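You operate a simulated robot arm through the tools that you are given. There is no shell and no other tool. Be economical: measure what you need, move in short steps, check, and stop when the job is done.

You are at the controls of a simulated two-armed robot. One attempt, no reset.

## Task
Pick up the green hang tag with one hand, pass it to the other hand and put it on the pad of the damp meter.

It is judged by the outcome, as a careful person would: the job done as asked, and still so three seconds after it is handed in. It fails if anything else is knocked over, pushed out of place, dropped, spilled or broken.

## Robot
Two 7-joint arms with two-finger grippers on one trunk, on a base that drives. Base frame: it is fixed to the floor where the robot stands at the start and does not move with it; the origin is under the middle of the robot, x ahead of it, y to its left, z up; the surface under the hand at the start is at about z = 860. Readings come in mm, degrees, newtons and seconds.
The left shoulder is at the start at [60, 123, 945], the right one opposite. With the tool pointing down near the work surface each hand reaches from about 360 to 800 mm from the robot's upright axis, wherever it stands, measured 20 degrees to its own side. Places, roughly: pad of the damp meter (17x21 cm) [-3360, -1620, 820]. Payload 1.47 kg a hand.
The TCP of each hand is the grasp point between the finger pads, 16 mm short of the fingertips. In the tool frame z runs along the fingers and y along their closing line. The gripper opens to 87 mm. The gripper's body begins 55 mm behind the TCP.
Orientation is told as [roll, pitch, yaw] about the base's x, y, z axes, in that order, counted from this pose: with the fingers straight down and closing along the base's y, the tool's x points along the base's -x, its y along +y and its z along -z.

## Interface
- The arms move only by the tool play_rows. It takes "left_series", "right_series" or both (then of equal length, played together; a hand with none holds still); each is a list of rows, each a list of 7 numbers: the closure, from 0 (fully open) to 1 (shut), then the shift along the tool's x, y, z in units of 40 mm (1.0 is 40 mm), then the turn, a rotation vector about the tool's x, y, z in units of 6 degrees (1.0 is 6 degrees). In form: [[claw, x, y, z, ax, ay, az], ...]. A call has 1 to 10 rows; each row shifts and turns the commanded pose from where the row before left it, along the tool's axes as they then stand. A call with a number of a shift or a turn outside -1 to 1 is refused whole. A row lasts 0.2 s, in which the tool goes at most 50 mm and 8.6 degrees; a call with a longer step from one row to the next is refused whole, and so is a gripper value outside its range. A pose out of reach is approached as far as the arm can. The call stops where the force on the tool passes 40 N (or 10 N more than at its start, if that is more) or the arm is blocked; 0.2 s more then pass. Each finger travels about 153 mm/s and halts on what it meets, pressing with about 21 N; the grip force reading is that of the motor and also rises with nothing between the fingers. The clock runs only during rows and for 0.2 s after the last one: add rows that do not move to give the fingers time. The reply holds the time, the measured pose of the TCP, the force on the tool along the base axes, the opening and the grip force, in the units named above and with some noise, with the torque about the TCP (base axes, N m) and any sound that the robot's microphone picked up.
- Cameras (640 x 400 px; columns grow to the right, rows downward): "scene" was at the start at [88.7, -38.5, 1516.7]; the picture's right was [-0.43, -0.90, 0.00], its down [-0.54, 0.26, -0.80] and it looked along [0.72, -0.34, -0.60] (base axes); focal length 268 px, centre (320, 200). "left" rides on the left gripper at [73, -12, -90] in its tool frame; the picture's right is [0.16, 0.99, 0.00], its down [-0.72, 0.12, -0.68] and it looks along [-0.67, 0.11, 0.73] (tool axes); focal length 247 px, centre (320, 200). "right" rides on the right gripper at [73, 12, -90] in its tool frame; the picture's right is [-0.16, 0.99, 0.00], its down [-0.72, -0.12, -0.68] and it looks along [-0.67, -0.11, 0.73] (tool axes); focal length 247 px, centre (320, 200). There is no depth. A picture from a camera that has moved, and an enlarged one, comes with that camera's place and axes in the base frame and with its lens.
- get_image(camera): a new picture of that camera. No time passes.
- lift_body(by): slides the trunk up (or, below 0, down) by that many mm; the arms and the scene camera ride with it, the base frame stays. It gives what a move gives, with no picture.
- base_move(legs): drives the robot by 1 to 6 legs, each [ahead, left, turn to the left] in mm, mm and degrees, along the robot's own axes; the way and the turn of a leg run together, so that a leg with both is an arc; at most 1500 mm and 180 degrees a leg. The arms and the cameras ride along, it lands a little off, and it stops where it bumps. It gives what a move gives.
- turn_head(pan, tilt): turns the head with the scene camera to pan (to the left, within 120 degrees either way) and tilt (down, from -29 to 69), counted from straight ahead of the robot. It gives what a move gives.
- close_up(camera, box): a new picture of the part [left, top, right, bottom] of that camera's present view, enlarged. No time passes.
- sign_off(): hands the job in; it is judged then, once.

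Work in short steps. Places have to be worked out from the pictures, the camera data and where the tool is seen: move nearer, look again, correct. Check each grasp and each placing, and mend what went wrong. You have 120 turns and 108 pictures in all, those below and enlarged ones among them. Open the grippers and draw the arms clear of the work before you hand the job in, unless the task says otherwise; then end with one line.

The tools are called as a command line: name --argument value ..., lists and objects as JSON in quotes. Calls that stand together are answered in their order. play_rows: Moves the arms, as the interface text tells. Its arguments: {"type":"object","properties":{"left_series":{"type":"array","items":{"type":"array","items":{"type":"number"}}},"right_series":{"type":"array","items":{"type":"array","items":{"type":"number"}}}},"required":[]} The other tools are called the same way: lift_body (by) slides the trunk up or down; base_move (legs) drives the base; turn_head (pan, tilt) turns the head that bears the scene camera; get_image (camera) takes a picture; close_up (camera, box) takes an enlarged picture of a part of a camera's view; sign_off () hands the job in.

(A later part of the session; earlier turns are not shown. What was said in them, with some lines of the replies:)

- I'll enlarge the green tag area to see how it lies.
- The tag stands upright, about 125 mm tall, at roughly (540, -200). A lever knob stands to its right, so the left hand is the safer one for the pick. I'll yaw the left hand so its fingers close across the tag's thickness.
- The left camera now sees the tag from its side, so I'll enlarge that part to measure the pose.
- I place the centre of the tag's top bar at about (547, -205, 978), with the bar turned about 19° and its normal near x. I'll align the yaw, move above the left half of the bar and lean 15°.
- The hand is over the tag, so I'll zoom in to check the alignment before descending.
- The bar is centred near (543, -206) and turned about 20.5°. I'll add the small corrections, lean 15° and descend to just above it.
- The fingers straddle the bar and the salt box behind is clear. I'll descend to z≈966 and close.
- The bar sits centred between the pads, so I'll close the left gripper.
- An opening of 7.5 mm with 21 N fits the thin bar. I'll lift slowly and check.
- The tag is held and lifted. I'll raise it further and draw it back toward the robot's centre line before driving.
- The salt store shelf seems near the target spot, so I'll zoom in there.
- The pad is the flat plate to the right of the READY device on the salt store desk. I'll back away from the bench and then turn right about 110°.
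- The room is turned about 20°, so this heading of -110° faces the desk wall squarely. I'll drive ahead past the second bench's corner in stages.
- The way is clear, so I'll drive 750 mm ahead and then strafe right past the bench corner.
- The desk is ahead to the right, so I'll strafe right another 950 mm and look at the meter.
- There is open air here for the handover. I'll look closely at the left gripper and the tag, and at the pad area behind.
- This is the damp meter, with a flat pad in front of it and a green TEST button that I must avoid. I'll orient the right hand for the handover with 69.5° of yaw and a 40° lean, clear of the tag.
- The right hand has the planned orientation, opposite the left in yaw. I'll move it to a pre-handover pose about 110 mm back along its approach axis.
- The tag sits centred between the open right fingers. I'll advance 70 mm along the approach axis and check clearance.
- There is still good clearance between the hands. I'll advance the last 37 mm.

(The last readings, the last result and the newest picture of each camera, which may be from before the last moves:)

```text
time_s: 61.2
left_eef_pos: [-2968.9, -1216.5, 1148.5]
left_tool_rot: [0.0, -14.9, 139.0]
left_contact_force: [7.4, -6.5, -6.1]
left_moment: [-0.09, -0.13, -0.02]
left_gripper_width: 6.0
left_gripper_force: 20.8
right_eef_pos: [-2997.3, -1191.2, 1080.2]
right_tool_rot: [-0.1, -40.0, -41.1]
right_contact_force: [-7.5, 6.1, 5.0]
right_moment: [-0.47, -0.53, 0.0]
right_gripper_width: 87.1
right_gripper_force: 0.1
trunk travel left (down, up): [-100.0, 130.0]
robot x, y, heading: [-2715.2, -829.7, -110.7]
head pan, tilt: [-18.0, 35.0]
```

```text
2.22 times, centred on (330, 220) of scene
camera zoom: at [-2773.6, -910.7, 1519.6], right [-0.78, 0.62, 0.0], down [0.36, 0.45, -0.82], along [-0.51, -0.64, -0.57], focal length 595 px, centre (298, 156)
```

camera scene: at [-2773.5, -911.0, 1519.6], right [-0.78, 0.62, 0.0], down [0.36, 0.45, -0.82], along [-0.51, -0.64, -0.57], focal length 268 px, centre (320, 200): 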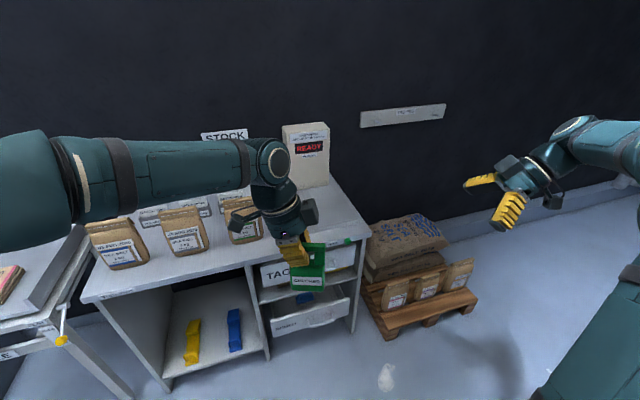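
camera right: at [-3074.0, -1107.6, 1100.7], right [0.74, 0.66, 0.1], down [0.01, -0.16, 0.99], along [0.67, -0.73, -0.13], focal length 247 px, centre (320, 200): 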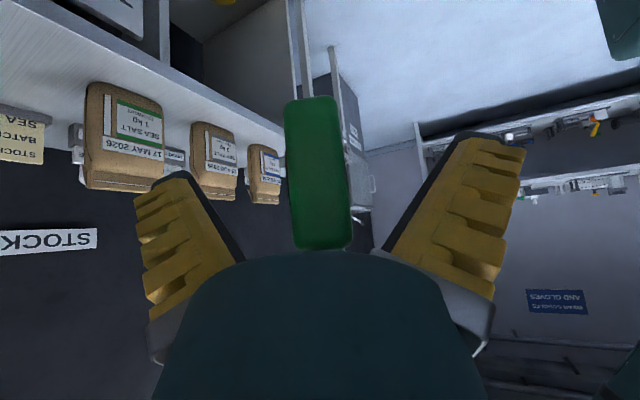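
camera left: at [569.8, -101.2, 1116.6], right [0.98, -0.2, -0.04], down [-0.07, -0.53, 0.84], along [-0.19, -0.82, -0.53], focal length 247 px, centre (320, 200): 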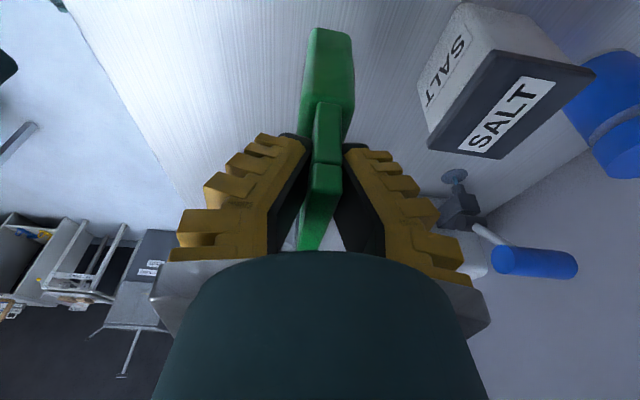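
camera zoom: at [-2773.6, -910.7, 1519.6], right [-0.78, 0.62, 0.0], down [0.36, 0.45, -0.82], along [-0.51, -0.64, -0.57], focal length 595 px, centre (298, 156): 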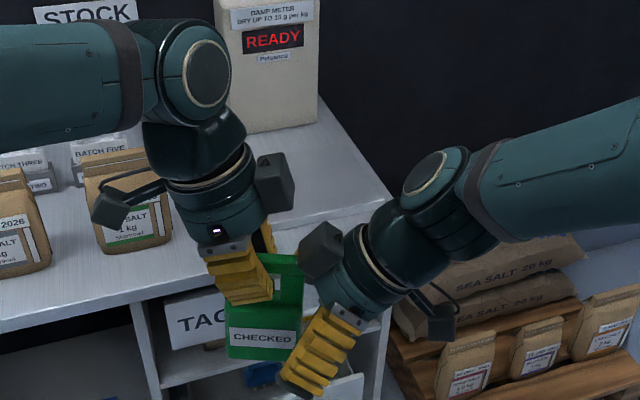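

I felt about 10 N of contact: the right gripper's side box has met the tag's top corner. I'll back off 12 mm and shift along -x for a clear grip, then check the tag.

play_rows --right_series '[[0, 0, 0, -0.32, 0, 0, 0], [0, -0.25, 0, 0, 0, 0, 0], [0, 0, 0, 0, 0, 0, 0]]'

get_image --camera "right"

close_up --camera "scene" --box '[260, 180, 380, 280]'

get_image --camera "left"

```text
time_s: 62.0
left_eef_pos: [-2969.8, -1216.8, 1148.7]
left_tool_rot: [0.0, -14.9, 138.9]
left_contact_force: [0.5, -0.4, -0.3]
left_moment: [0.0, -0.04, 0.01]
left_gripper_width: 6.0
left_gripper_force: 21.0
right_eef_pos: [-2995.7, -1191.3, 1097.2]
right_tool_rot: [0.0, -40.0, -41.1]
right_contact_force: [0.0, -0.3, -0.4]
right_moment: [0.0, -0.01, -0.01]
right_gripper_width: 87.1
right_gripper_force: 0.0
trunk travel left (down, up): [-100.0, 130.0]
robot x, y, heading: [-2715.2, -831.2, -110.3]
head pan, tilt: [-18.0, 35.0]
```

```text
74 pictures are left
camera right: at [-3073.9, -1106.7, 1117.8], right [0.74, 0.66, 0.1], down [0.01, -0.16, 0.99], along [0.67, -0.73, -0.13], focal length 247 px, centre (320, 200)
```

right: 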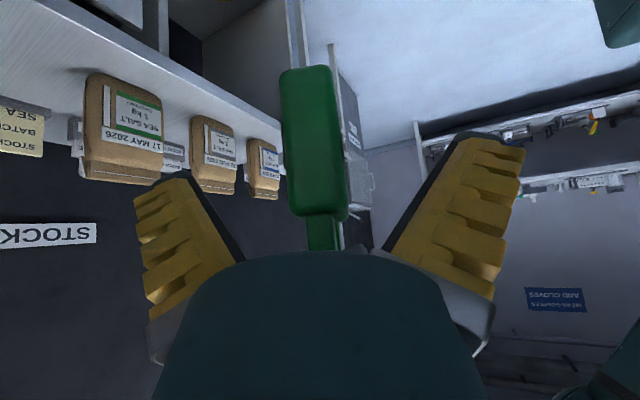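

```text
4.00 times, centred on (320, 230) of scene
camera zoom: at [-2773.8, -910.7, 1519.6], right [-0.78, 0.62, 0.0], down [0.36, 0.45, -0.82], along [-0.51, -0.64, -0.57], focal length 1071 px, centre (320, 80)
```

zoom: 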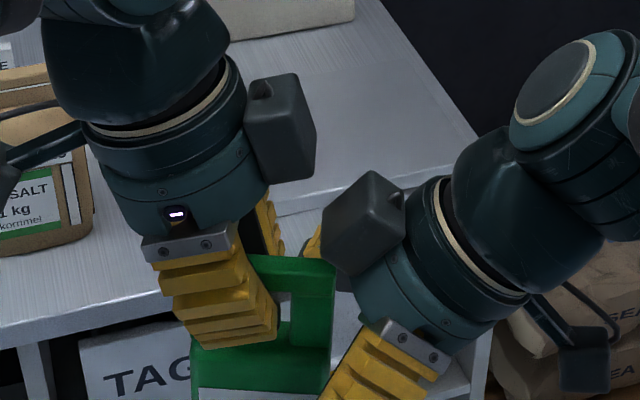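

```text
72 pictures are left
camera left: at [-2892.0, -1268.4, 1215.9], right [-0.53, -0.84, -0.04], down [-0.47, 0.26, 0.84], along [-0.7, 0.47, -0.53], focal length 247 px, centre (320, 200)
```

left: 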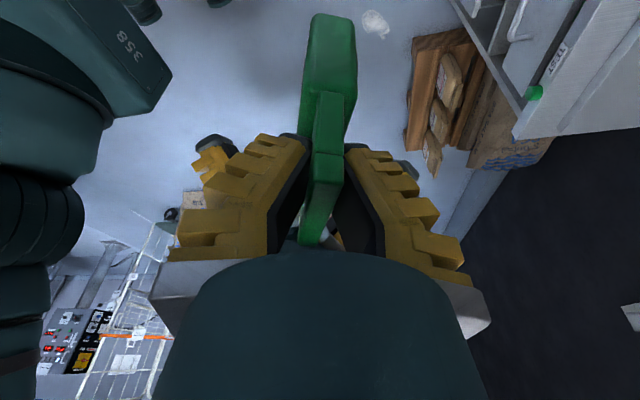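

The tag is still held well and the contact is gone. I'll centre the right hand by 3 mm and close it on the tag's body.

play_rows --right_series '[[0, 0, -0.075, 0, 0, 0, 0], [0.3, 0, 0, 0, 0, 0, 0], [0.5, 0, 0, 0, 0, 0, 0], [0.7, 0, 0, 0, 0, 0, 0], [0.85, 0, 0, 0, 0, 0, 0], [1, 0, 0, 0, 0, 0, 0], [1, 0, 0, 0, 0, 0, 0]]'

get_image --camera "right"

close_up --camera "scene" --box '[260, 190, 380, 290]'

```text
time_s: 63.6
left_eef_pos: [-2969.4, -1217.9, 1149.1]
left_tool_rot: [0.0, -15.1, 138.9]
left_contact_force: [1.9, -5.2, -3.8]
left_moment: [-0.22, -0.13, -0.06]
left_gripper_width: 6.0
left_gripper_force: 21.1
right_eef_pos: [-3000.0, -1192.8, 1096.3]
right_tool_rot: [0.0, -40.0, -41.2]
right_contact_force: [-1.9, 5.8, 4.1]
right_moment: [-0.18, -0.07, 0.13]
right_gripper_width: 23.5
right_gripper_force: 20.4
trunk travel left (down, up): [-100.0, 130.0]
robot x, y, heading: [-2718.6, -832.6, -110.7]
head pan, tilt: [-18.0, 35.0]
```

```text
71 pictures are left
camera right: at [-3076.2, -1109.3, 1117.7], right [0.74, 0.66, 0.1], down [0.01, -0.16, 0.99], along [0.67, -0.73, -0.13], focal length 247 px, centre (320, 200)
```

right: 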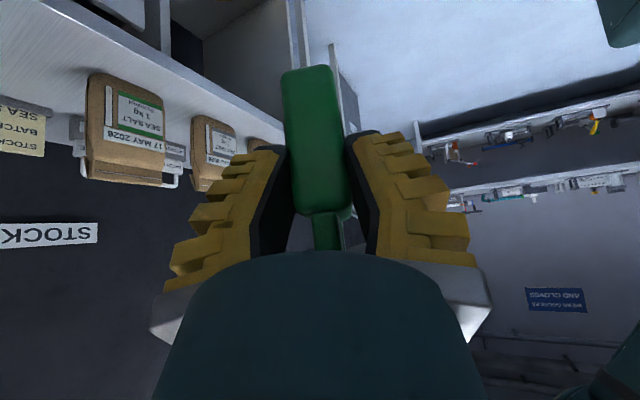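

```text
4.00 times, centred on (320, 240) of scene
camera zoom: at [-2773.7, -911.0, 1519.6], right [-0.78, 0.62, 0.0], down [0.36, 0.45, -0.82], along [-0.51, -0.64, -0.57], focal length 1071 px, centre (320, 40)
```

zoom: 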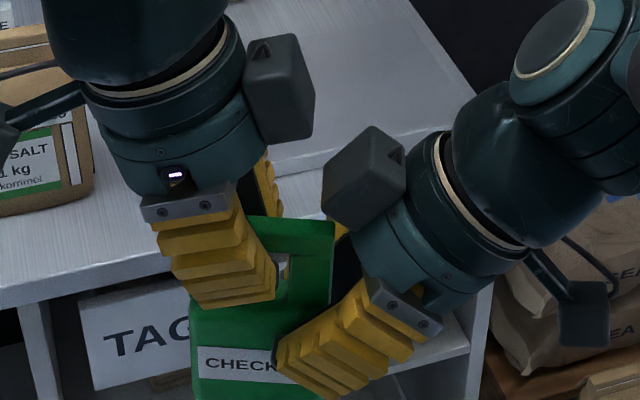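

The right hand holds the body at 23.5 mm and 20 N. I'll open the left hand, check, then withdraw it along its own axis.

play_rows --left_series '[[0.8, 0, 0, 0, 0, 0, 0], [0.5, 0, 0, 0, 0, 0, 0], [0.2, 0, 0, 0, 0, 0, 0], [0, 0, 0, 0, 0, 0, 0], [0, 0, 0, -0.5, 0, 0, 0], [0, 0, 0, -0.8, 0, 0, 0], [0, 0, 0, -0.8, 0, 0, 0], [0, 0, 0, -0.8, 0, 0, 0], [0, 0, 0, 0, 0, 0, 0]]'

get_image --camera "scene"

get_image --camera "right"

```text
time_s: 65.6
left_eef_pos: [-2946.8, -1234.3, 1258.9]
left_tool_rot: [0.0, -15.0, 139.0]
left_contact_force: [0.5, -0.3, -0.2]
left_moment: [0.03, 0.03, 0.0]
left_gripper_width: 86.9
left_gripper_force: 0.1
right_eef_pos: [-2999.2, -1192.6, 1096.7]
right_tool_rot: [-0.1, -39.9, -41.1]
right_contact_force: [0.9, -0.2, 0.7]
right_moment: [0.01, 0.0, -0.02]
right_gripper_width: 20.6
right_gripper_force: 21.1
trunk travel left (down, up): [-100.0, 130.0]
robot x, y, heading: [-2714.8, -833.6, -110.7]
head pan, tilt: [-18.0, 35.0]
```

```text
69 pictures are left
camera scene: at [-2773.7, -911.0, 1519.6], right [-0.78, 0.62, 0.0], down [0.36, 0.45, -0.82], along [-0.51, -0.64, -0.57], focal length 268 px, centre (320, 200)
```

scene: 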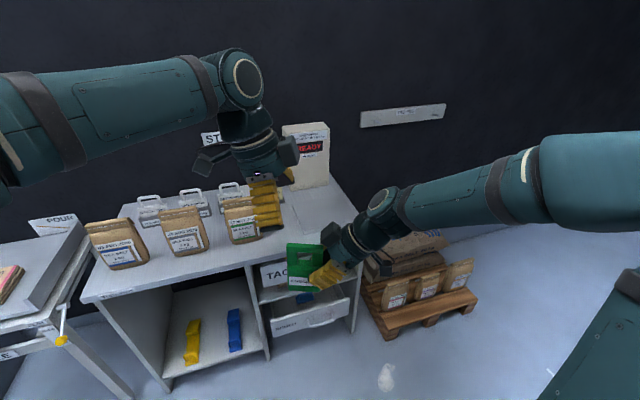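

```text
68 pictures are left
camera right: at [-3076.2, -1109.4, 1117.7], right [0.74, 0.66, 0.1], down [0.01, -0.16, 0.99], along [0.67, -0.73, -0.13], focal length 247 px, centre (320, 200)
```

right: 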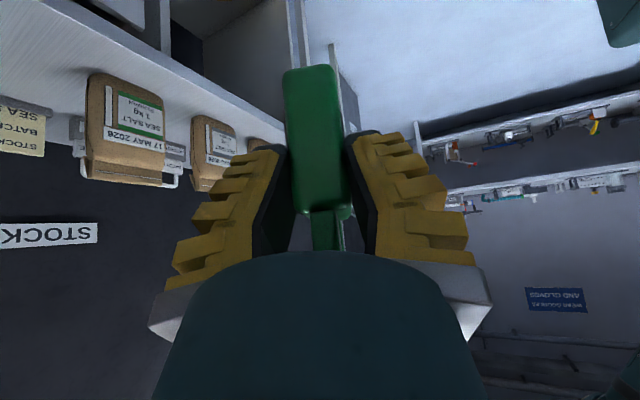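

The handover worked and the tag is only in the right hand. I'll draw the left hand back out of the way, then look at the pad.

play_rows --left_series '[[0, 0.507, -0.65, -0.136, 0, 0, 0], [0, 0.507, -0.65, -0.136, 0, 0, 0], [0, 0.507, -0.65, -0.136, 0, 0, 0], [0, 0.507, -0.65, -0.136, 0, 0, 0], [0, 0.507, -0.65, -0.136, 0, 0, 0], [0, 0.507, -0.65, -0.136, 0, 0, 0], [0, 0, 0, 0, 0, 0, 0]]'

close_up --camera "scene" --box '[220, 110, 400, 300]'

```text
time_s: 67.2
left_eef_pos: [-2749.0, -1201.8, 1260.5]
left_tool_rot: [0.0, -15.1, 138.8]
left_contact_force: [-0.1, 0.1, -1.0]
left_moment: [-0.01, 0.01, -0.02]
left_gripper_width: 87.0
left_gripper_force: 0.0
right_eef_pos: [-2999.0, -1193.5, 1096.7]
right_tool_rot: [0.0, -40.0, -41.0]
right_contact_force: [-0.4, -1.0, -0.1]
right_moment: [0.03, 0.0, 0.01]
right_gripper_width: 21.0
right_gripper_force: 21.0
trunk travel left (down, up): [-100.0, 130.0]
robot x, y, heading: [-2712.4, -832.0, -110.6]
head pan, tilt: [-18.0, 35.0]
```

```text
2.11 times, centred on (310, 205) of scene
camera zoom: at [-2774.3, -911.4, 1519.5], right [-0.78, 0.62, 0.0], down [0.36, 0.45, -0.82], along [-0.51, -0.64, -0.57], focal length 564 px, centre (341, 190)
```

zoom: 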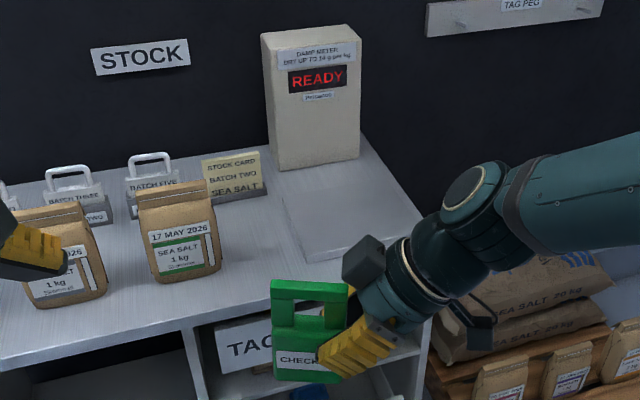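

The pad lies in front of the READY unit and ends near the TEST button. I'll drive right 130 mm, then ahead 300 mm with the tag held high, and look again.

base_move --legs '[[0, -130, 0], [300, 0, 0]]'

turn_head --pan -15 --tilt 48

get_image --camera "scene"

get_image --camera "right"

```text
time_s: 70.7
left_eef_pos: [-2974.4, -1435.1, 1260.0]
left_tool_rot: [0.0, -15.0, 139.0]
left_contact_force: [0.0, -0.7, -0.6]
left_moment: [0.03, 0.0, -0.02]
left_gripper_width: 87.0
left_gripper_force: 0.1
right_eef_pos: [-3225.1, -1427.0, 1096.3]
right_tool_rot: [0.0, -40.0, -41.0]
right_contact_force: [0.6, -0.7, 0.4]
right_moment: [0.01, -0.02, 0.0]
right_gripper_width: 20.5
right_gripper_force: 21.0
trunk travel left (down, up): [-100.0, 130.0]
robot x, y, heading: [-2939.9, -1063.4, -110.3]
head pan, tilt: [-18.0, 35.0]
```

```text
time_s: 71.4
left_eef_pos: [-2975.3, -1434.1, 1261.1]
left_tool_rot: [0.0, -15.0, 139.0]
left_contact_force: [-0.3, -0.9, 0.0]
left_moment: [0.01, 0.0, 0.01]
left_gripper_width: 86.9
left_gripper_force: 0.1
right_eef_pos: [-3224.5, -1426.8, 1097.1]
right_tool_rot: [0.0, -39.9, -41.0]
right_contact_force: [-0.6, -0.5, -0.2]
right_moment: [0.01, 0.02, -0.03]
right_gripper_width: 20.6
right_gripper_force: 20.7
trunk travel left (down, up): [-100.0, 130.0]
robot x, y, heading: [-2938.6, -1061.0, -110.5]
head pan, tilt: [-15.0, 48.0]
```

```text
66 pictures are left
camera scene: at [-2990.5, -1139.6, 1500.6], right [-0.81, 0.58, 0.0], down [0.43, 0.6, -0.67], along [-0.39, -0.55, -0.74], focal length 268 px, centre (320, 200)
```

scene: 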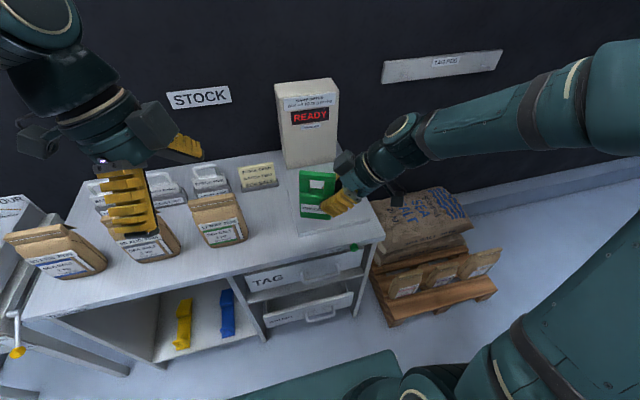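

```text
65 pictures are left
camera right: at [-3301.7, -1343.5, 1117.7], right [0.74, 0.67, 0.1], down [0.01, -0.16, 0.99], along [0.67, -0.73, -0.13], focal length 247 px, centre (320, 200)
```

right: 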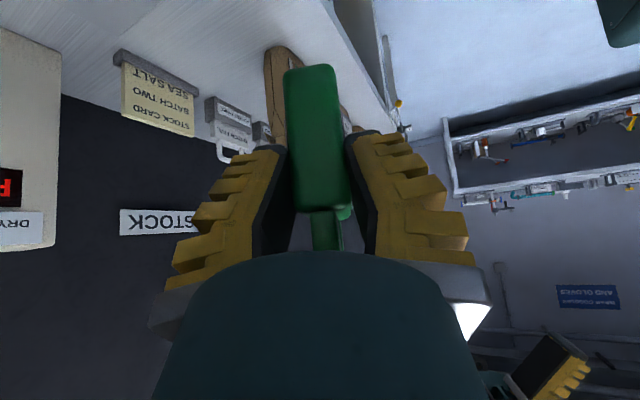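

The tag is over the desk near the pad, so I'll zoom in to locate the pad precisely.

close_up --camera "scene" --box '[250, 130, 410, 270]'

```text
2.86 times, centred on (330, 200) of scene
camera zoom: at [-2990.5, -1139.6, 1500.6], right [-0.81, 0.58, 0.0], down [0.43, 0.6, -0.67], along [-0.39, -0.55, -0.74], focal length 765 px, centre (291, 200)
```

zoom: 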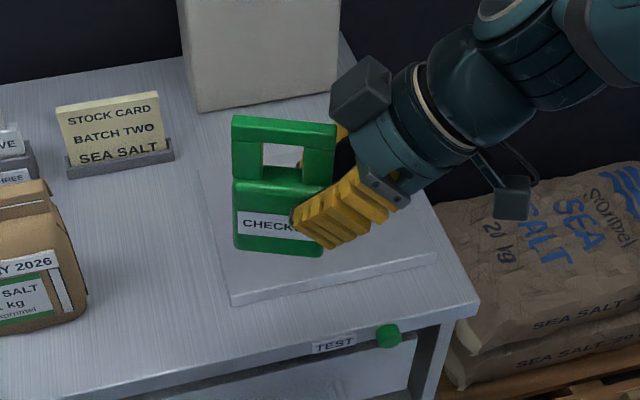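

The pad centre works out at about (-3358, -1615), and the tag hangs level to within 1–2°. I'll drive a little closer so the arm stays in comfortable reach.

base_move --legs '[[100, -60, 0]]'

close_up --camera "scene" --box '[230, 120, 420, 280]'

```text
time_s: 72.6
left_eef_pos: [-3068.3, -1507.7, 1261.1]
left_tool_rot: [-0.1, -15.0, 139.0]
left_contact_force: [0.0, -0.7, 0.0]
left_moment: [0.02, -0.03, 0.0]
left_gripper_width: 87.1
left_gripper_force: 0.1
right_eef_pos: [-3316.2, -1499.5, 1096.8]
right_tool_rot: [0.0, -40.0, -41.1]
right_contact_force: [-0.6, 0.7, 0.0]
right_moment: [0.01, -0.04, 0.02]
right_gripper_width: 20.9
right_gripper_force: 21.1
trunk travel left (down, up): [-100.0, 130.0]
robot x, y, heading: [-3030.5, -1137.6, -110.5]
head pan, tilt: [-15.0, 48.0]
```

```text
2.50 times, centred on (325, 200) of scene
camera zoom: at [-3082.7, -1213.1, 1500.5], right [-0.81, 0.58, 0.0], down [0.43, 0.61, -0.67], along [-0.39, -0.54, -0.74], focal length 669 px, centre (308, 200)
```

zoom: 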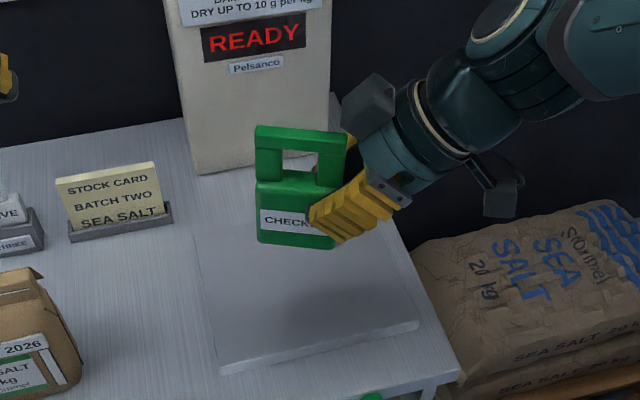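

Triangulating the two views puts the pad top near z≈805–820 and its centre near (-3357, -1609). I'll trim the tilt, move the tag over the centre and lower it part way.

play_rows --right_series '[[1, -0.088, -0.694, 0.074, 0, 0.23, 0], [1, -0.088, -0.694, 0.074, 0, 0, 0], [1, -0.088, -0.694, 0.074, 0, 0, 0], [1, -0.088, -0.694, 0.074, 0, 0, 0], [1, 0.568, 0, 0.711, 0, 0, 0], [1, 0.568, 0, 0.711, 0, 0, 0], [1, 0.568, 0, 0.711, 0, 0, 0], [1, 0.568, 0, 0.711, 0, 0, 0], [1, 0, 0, 0, 0, 0, 0]]'

close_up --camera "scene" --box '[230, 120, 420, 280]'

get_image --camera "right"

```text
time_s: 74.6
left_eef_pos: [-3065.4, -1506.9, 1259.9]
left_tool_rot: [0.1, -15.0, 139.0]
left_contact_force: [0.1, 0.3, -0.2]
left_moment: [0.03, -0.01, -0.01]
left_gripper_width: 87.0
left_gripper_force: 0.1
right_eef_pos: [-3374.3, -1595.6, 951.4]
right_tool_rot: [-0.1, -38.7, -41.0]
right_contact_force: [-0.2, 0.5, 0.0]
right_moment: [0.02, -0.01, -0.01]
right_gripper_width: 20.6
right_gripper_force: 21.5
trunk travel left (down, up): [-100.0, 130.0]
robot x, y, heading: [-3031.9, -1137.8, -110.5]
head pan, tilt: [-15.0, 48.0]
```

```text
2.50 times, centred on (325, 200) of scene
camera zoom: at [-3080.9, -1211.7, 1500.7], right [-0.81, 0.58, 0.0], down [0.43, 0.6, -0.67], along [-0.39, -0.55, -0.74], focal length 669 px, centre (308, 200)
```

zoom: 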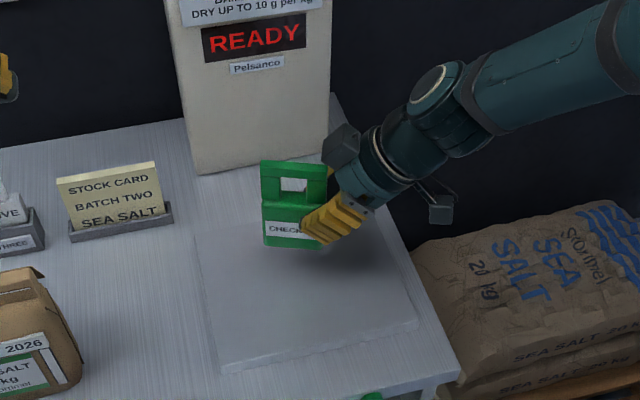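

```text
61 pictures are left
camera right: at [-3451.1, -1512.3, 974.2], right [0.74, 0.66, 0.1], down [0.03, -0.18, 0.98], along [0.67, -0.73, -0.15], focal length 247 px, centre (320, 200)
```

right: 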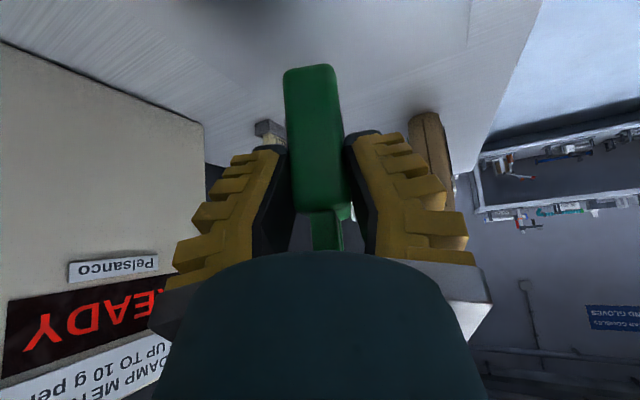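

The tag is above the middle of the pad, about 75 mm up. I'll lower it 55 mm and look.

play_rows --right_series '[[1, 0.43, 0, 0.536, 0, 0, 0], [1, 0.43, 0, 0.536, 0, 0, 0], [1, 0, 0, 0, 0, 0, 0]]'

close_up --camera "scene" --box '[260, 160, 380, 280]'

```text
time_s: 75.4
left_eef_pos: [-3066.5, -1506.8, 1260.5]
left_tool_rot: [0.0, -15.0, 138.9]
left_contact_force: [-0.2, 0.5, 0.7]
left_moment: [0.01, 0.02, 0.03]
left_gripper_width: 86.8
left_gripper_force: 0.1
right_eef_pos: [-3373.5, -1594.5, 897.8]
right_tool_rot: [-0.1, -38.8, -41.0]
right_contact_force: [-0.2, -0.5, -0.1]
right_moment: [-0.01, 0.0, 0.01]
right_gripper_width: 20.4
right_gripper_force: 21.0
trunk travel left (down, up): [-100.0, 130.0]
robot x, y, heading: [-3028.3, -1138.6, -110.7]
head pan, tilt: [-15.0, 48.0]
```

```text
3.33 times, centred on (320, 220) of scene
camera zoom: at [-3081.1, -1211.9, 1500.6], right [-0.81, 0.58, 0.0], down [0.43, 0.61, -0.67], along [-0.39, -0.55, -0.74], focal length 892 px, centre (320, 133)
```

zoom: 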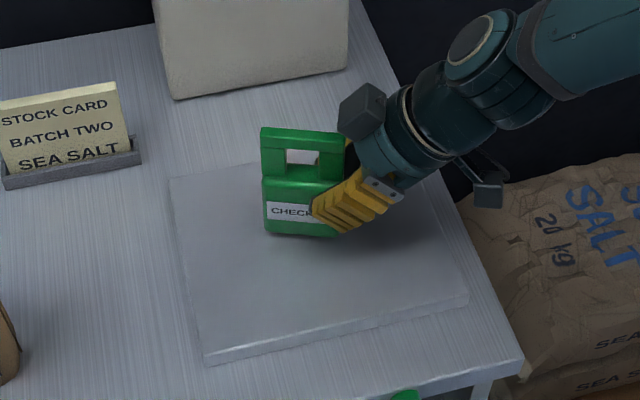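

About 20 mm remains, so I'll lower gently in 4 mm rows and watch the force.

play_rows --right_series '[[1, 0.0625, 0, 0.078, 0, 0, 0], [1, 0.0625, 0, 0.078, 0, 0, 0], [1, 0.0625, 0, 0.078, 0, 0, 0], [1, 0.0625, 0, 0.078, 0, 0, 0], [1, 0, 0, 0, 0, 0, 0]]'

close_up --camera "scene" --box '[260, 160, 380, 280]'

```text
time_s: 76.6
left_eef_pos: [-3065.7, -1505.9, 1261.0]
left_tool_rot: [0.0, -15.1, 139.0]
left_contact_force: [0.2, 0.4, 0.1]
left_moment: [0.01, 0.01, 0.02]
left_gripper_width: 87.0
left_gripper_force: 0.1
right_eef_pos: [-3375.3, -1594.9, 881.8]
right_tool_rot: [-0.1, -38.7, -40.9]
right_contact_force: [0.9, -4.3, 12.5]
right_moment: [-0.1, -0.03, -0.03]
right_gripper_width: 24.3
right_gripper_force: 21.1
trunk travel left (down, up): [-100.0, 130.0]
robot x, y, heading: [-3032.4, -1139.9, -110.5]
head pan, tilt: [-15.0, 48.0]
```

```text
3.33 times, centred on (320, 220) of scene
camera zoom: at [-3080.8, -1211.8, 1500.7], right [-0.81, 0.58, 0.0], down [0.43, 0.61, -0.67], along [-0.39, -0.55, -0.74], focal length 892 px, centre (320, 133)
```

zoom: 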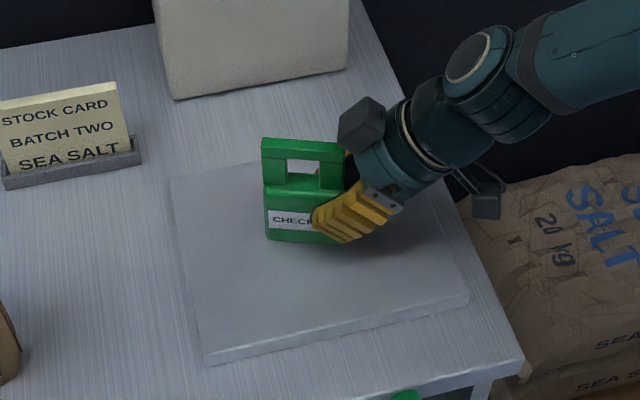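

The pad is touched with 12 N of upward force. I'll check from the right camera that the tag stands upright before releasing.

get_image --camera "right"

```text
58 pictures are left
camera right: at [-3450.9, -1512.1, 905.3], right [0.74, 0.66, 0.1], down [0.03, -0.18, 0.98], along [0.67, -0.73, -0.15], focal length 247 px, centre (320, 200)
```

right: 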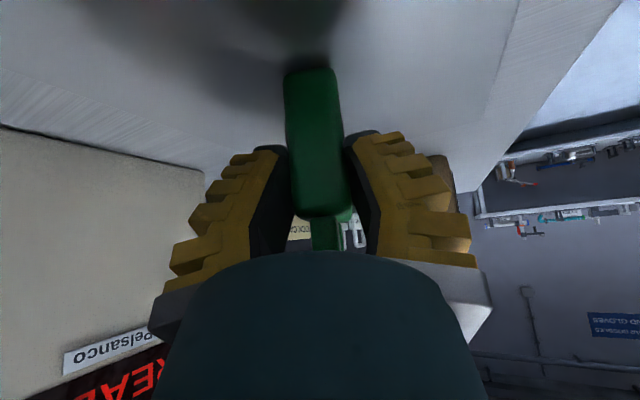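

The tag stands upright to within about 1°. I'll release slowly.

play_rows --right_series '[[0.8, 0, 0, 0, 0, 0, 0], [0.72, 0, 0, 0, 0, 0, 0], [0.69, 0, 0, 0, 0, 0, 0], [0.65, 0, 0, 0, 0, 0, 0], [0.6, 0, 0, 0, 0, 0, 0], [0.5, 0, 0, 0, 0, 0, 0], [0.3, 0, 0, 0, 0, 0, 0], [0.1, 0, 0, 0, 0, 0, 0], [0, 0, 0, 0, 0, 0, 0]]'

get_image --camera "right"

close_up --camera "scene" --box '[260, 160, 380, 280]'

```text
time_s: 78.6
left_eef_pos: [-3066.8, -1506.3, 1261.6]
left_tool_rot: [0.0, -15.1, 139.0]
left_contact_force: [-0.1, 0.7, -0.5]
left_moment: [0.02, 0.05, 0.01]
left_gripper_width: 86.9
left_gripper_force: 0.1
right_eef_pos: [-3374.1, -1593.6, 880.7]
right_tool_rot: [0.0, -38.7, -41.0]
right_contact_force: [0.4, 0.6, -0.1]
right_moment: [-0.01, 0.04, -0.01]
right_gripper_width: 87.0
right_gripper_force: 0.0
trunk travel left (down, up): [-100.0, 130.0]
robot x, y, heading: [-3032.3, -1135.7, -110.2]
head pan, tilt: [-15.0, 48.0]
```

```text
57 pictures are left
camera right: at [-3451.4, -1511.3, 904.3], right [0.74, 0.66, 0.1], down [0.03, -0.18, 0.98], along [0.67, -0.73, -0.15], focal length 247 px, centre (320, 200)
```

right: 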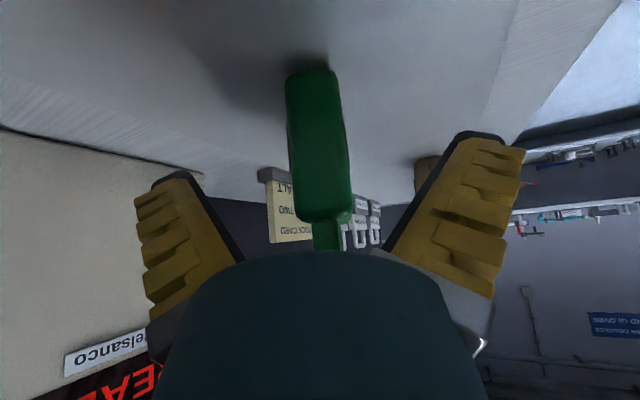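

```text
3.33 times, centred on (320, 220) of scene
camera zoom: at [-3081.4, -1212.0, 1500.6], right [-0.81, 0.58, 0.0], down [0.43, 0.61, -0.67], along [-0.39, -0.54, -0.74], focal length 892 px, centre (320, 133)
```

zoom: 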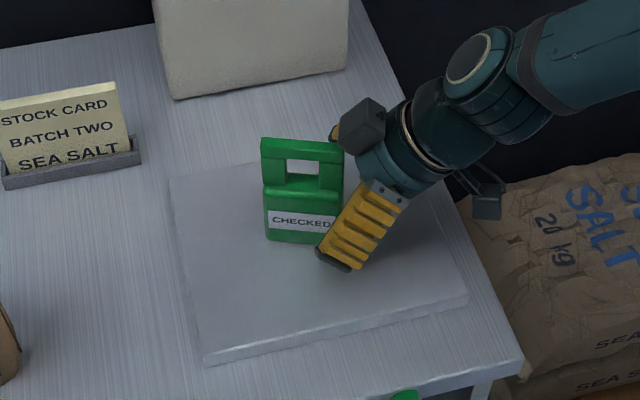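

The tag stands on the pad, released. I'll withdraw the right hand along its own axis.

play_rows --right_series '[[0, 0, 0, -0.4, 0, 0, 0], [0, 0, 0, -0.7, 0, 0, 0], [0, 0, 0, -0.8, 0, 0, 0], [0, 0, 0, -0.8, 0, 0, 0], [0, 0, 0, -0.8, 0, 0, 0], [0, 0, 0, -0.8, 0, 0, 0], [0, 0, 0, 0, 0, 0, 0]]'

get_image --camera "scene"

```text
time_s: 80.2
left_eef_pos: [-3067.2, -1508.0, 1260.9]
left_tool_rot: [0.1, -15.1, 139.0]
left_contact_force: [-0.6, 0.6, 0.7]
left_moment: [-0.02, -0.01, 0.01]
left_gripper_width: 87.2
left_gripper_force: 0.1
right_eef_pos: [-3455.7, -1525.3, 1012.9]
right_tool_rot: [0.1, -38.6, -41.0]
right_contact_force: [0.6, -0.3, 0.1]
right_moment: [0.02, 0.03, 0.0]
right_gripper_width: 87.1
right_gripper_force: 0.0
trunk travel left (down, up): [-100.0, 130.0]
robot x, y, heading: [-3031.6, -1137.9, -110.4]
head pan, tilt: [-15.0, 48.0]
```

```text
55 pictures are left
camera scene: at [-3081.6, -1212.4, 1500.5], right [-0.81, 0.58, 0.0], down [0.43, 0.61, -0.67], along [-0.39, -0.54, -0.74], focal length 268 px, centre (320, 200)
```

scene: 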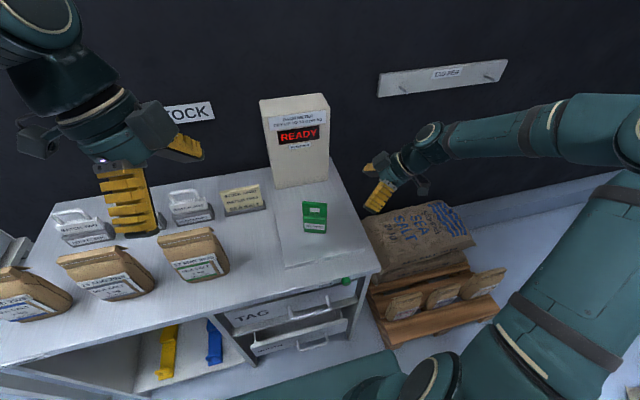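

The tag stands alone on the pad and everything else looks undisturbed. I'll back the robot away for clearance and check once more.

base_move --legs '[[-300, 0, 0]]'

close_up --camera "scene" --box '[200, 80, 420, 240]'

```text
time_s: 82.3
left_eef_pos: [-2960.6, -1222.8, 1260.6]
left_tool_rot: [0.1, -15.0, 138.9]
left_contact_force: [-0.1, -0.7, 1.4]
left_moment: [-0.03, 0.0, 0.0]
left_gripper_width: 86.7
left_gripper_force: 0.1
right_eef_pos: [-3348.7, -1240.0, 1014.3]
right_tool_rot: [-0.1, -38.6, -41.0]
right_contact_force: [-0.1, 0.3, 0.2]
right_moment: [-0.02, -0.03, -0.01]
right_gripper_width: 87.1
right_gripper_force: 0.0
trunk travel left (down, up): [-100.0, 130.0]
robot x, y, heading: [-2922.5, -853.1, -110.6]
head pan, tilt: [-15.0, 48.0]
```

```text
2.50 times, centred on (310, 160) of scene
camera zoom: at [-2975.3, -928.0, 1500.6], right [-0.81, 0.58, 0.0], down [0.43, 0.6, -0.67], along [-0.39, -0.55, -0.74], focal length 669 px, centre (345, 300)
```

zoom: 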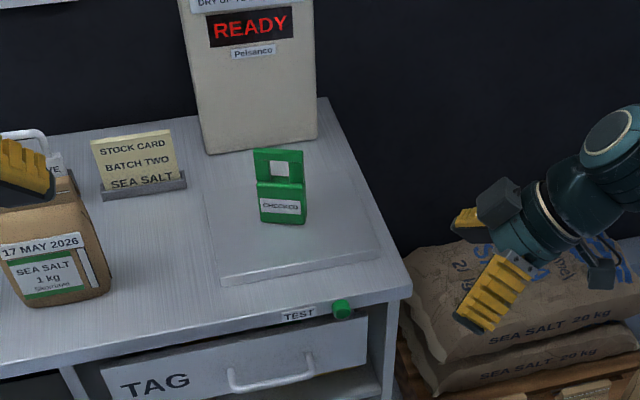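

The tag stands upright on the pad, both grippers are open and both arms are clear, so I'm handing the job in.

sign_off

```text
The job is handed in.
```

The left hand picked up the green hang tag and passed it to the right hand, which set it upright on the damp meter's pad; nothing else was disturbed.
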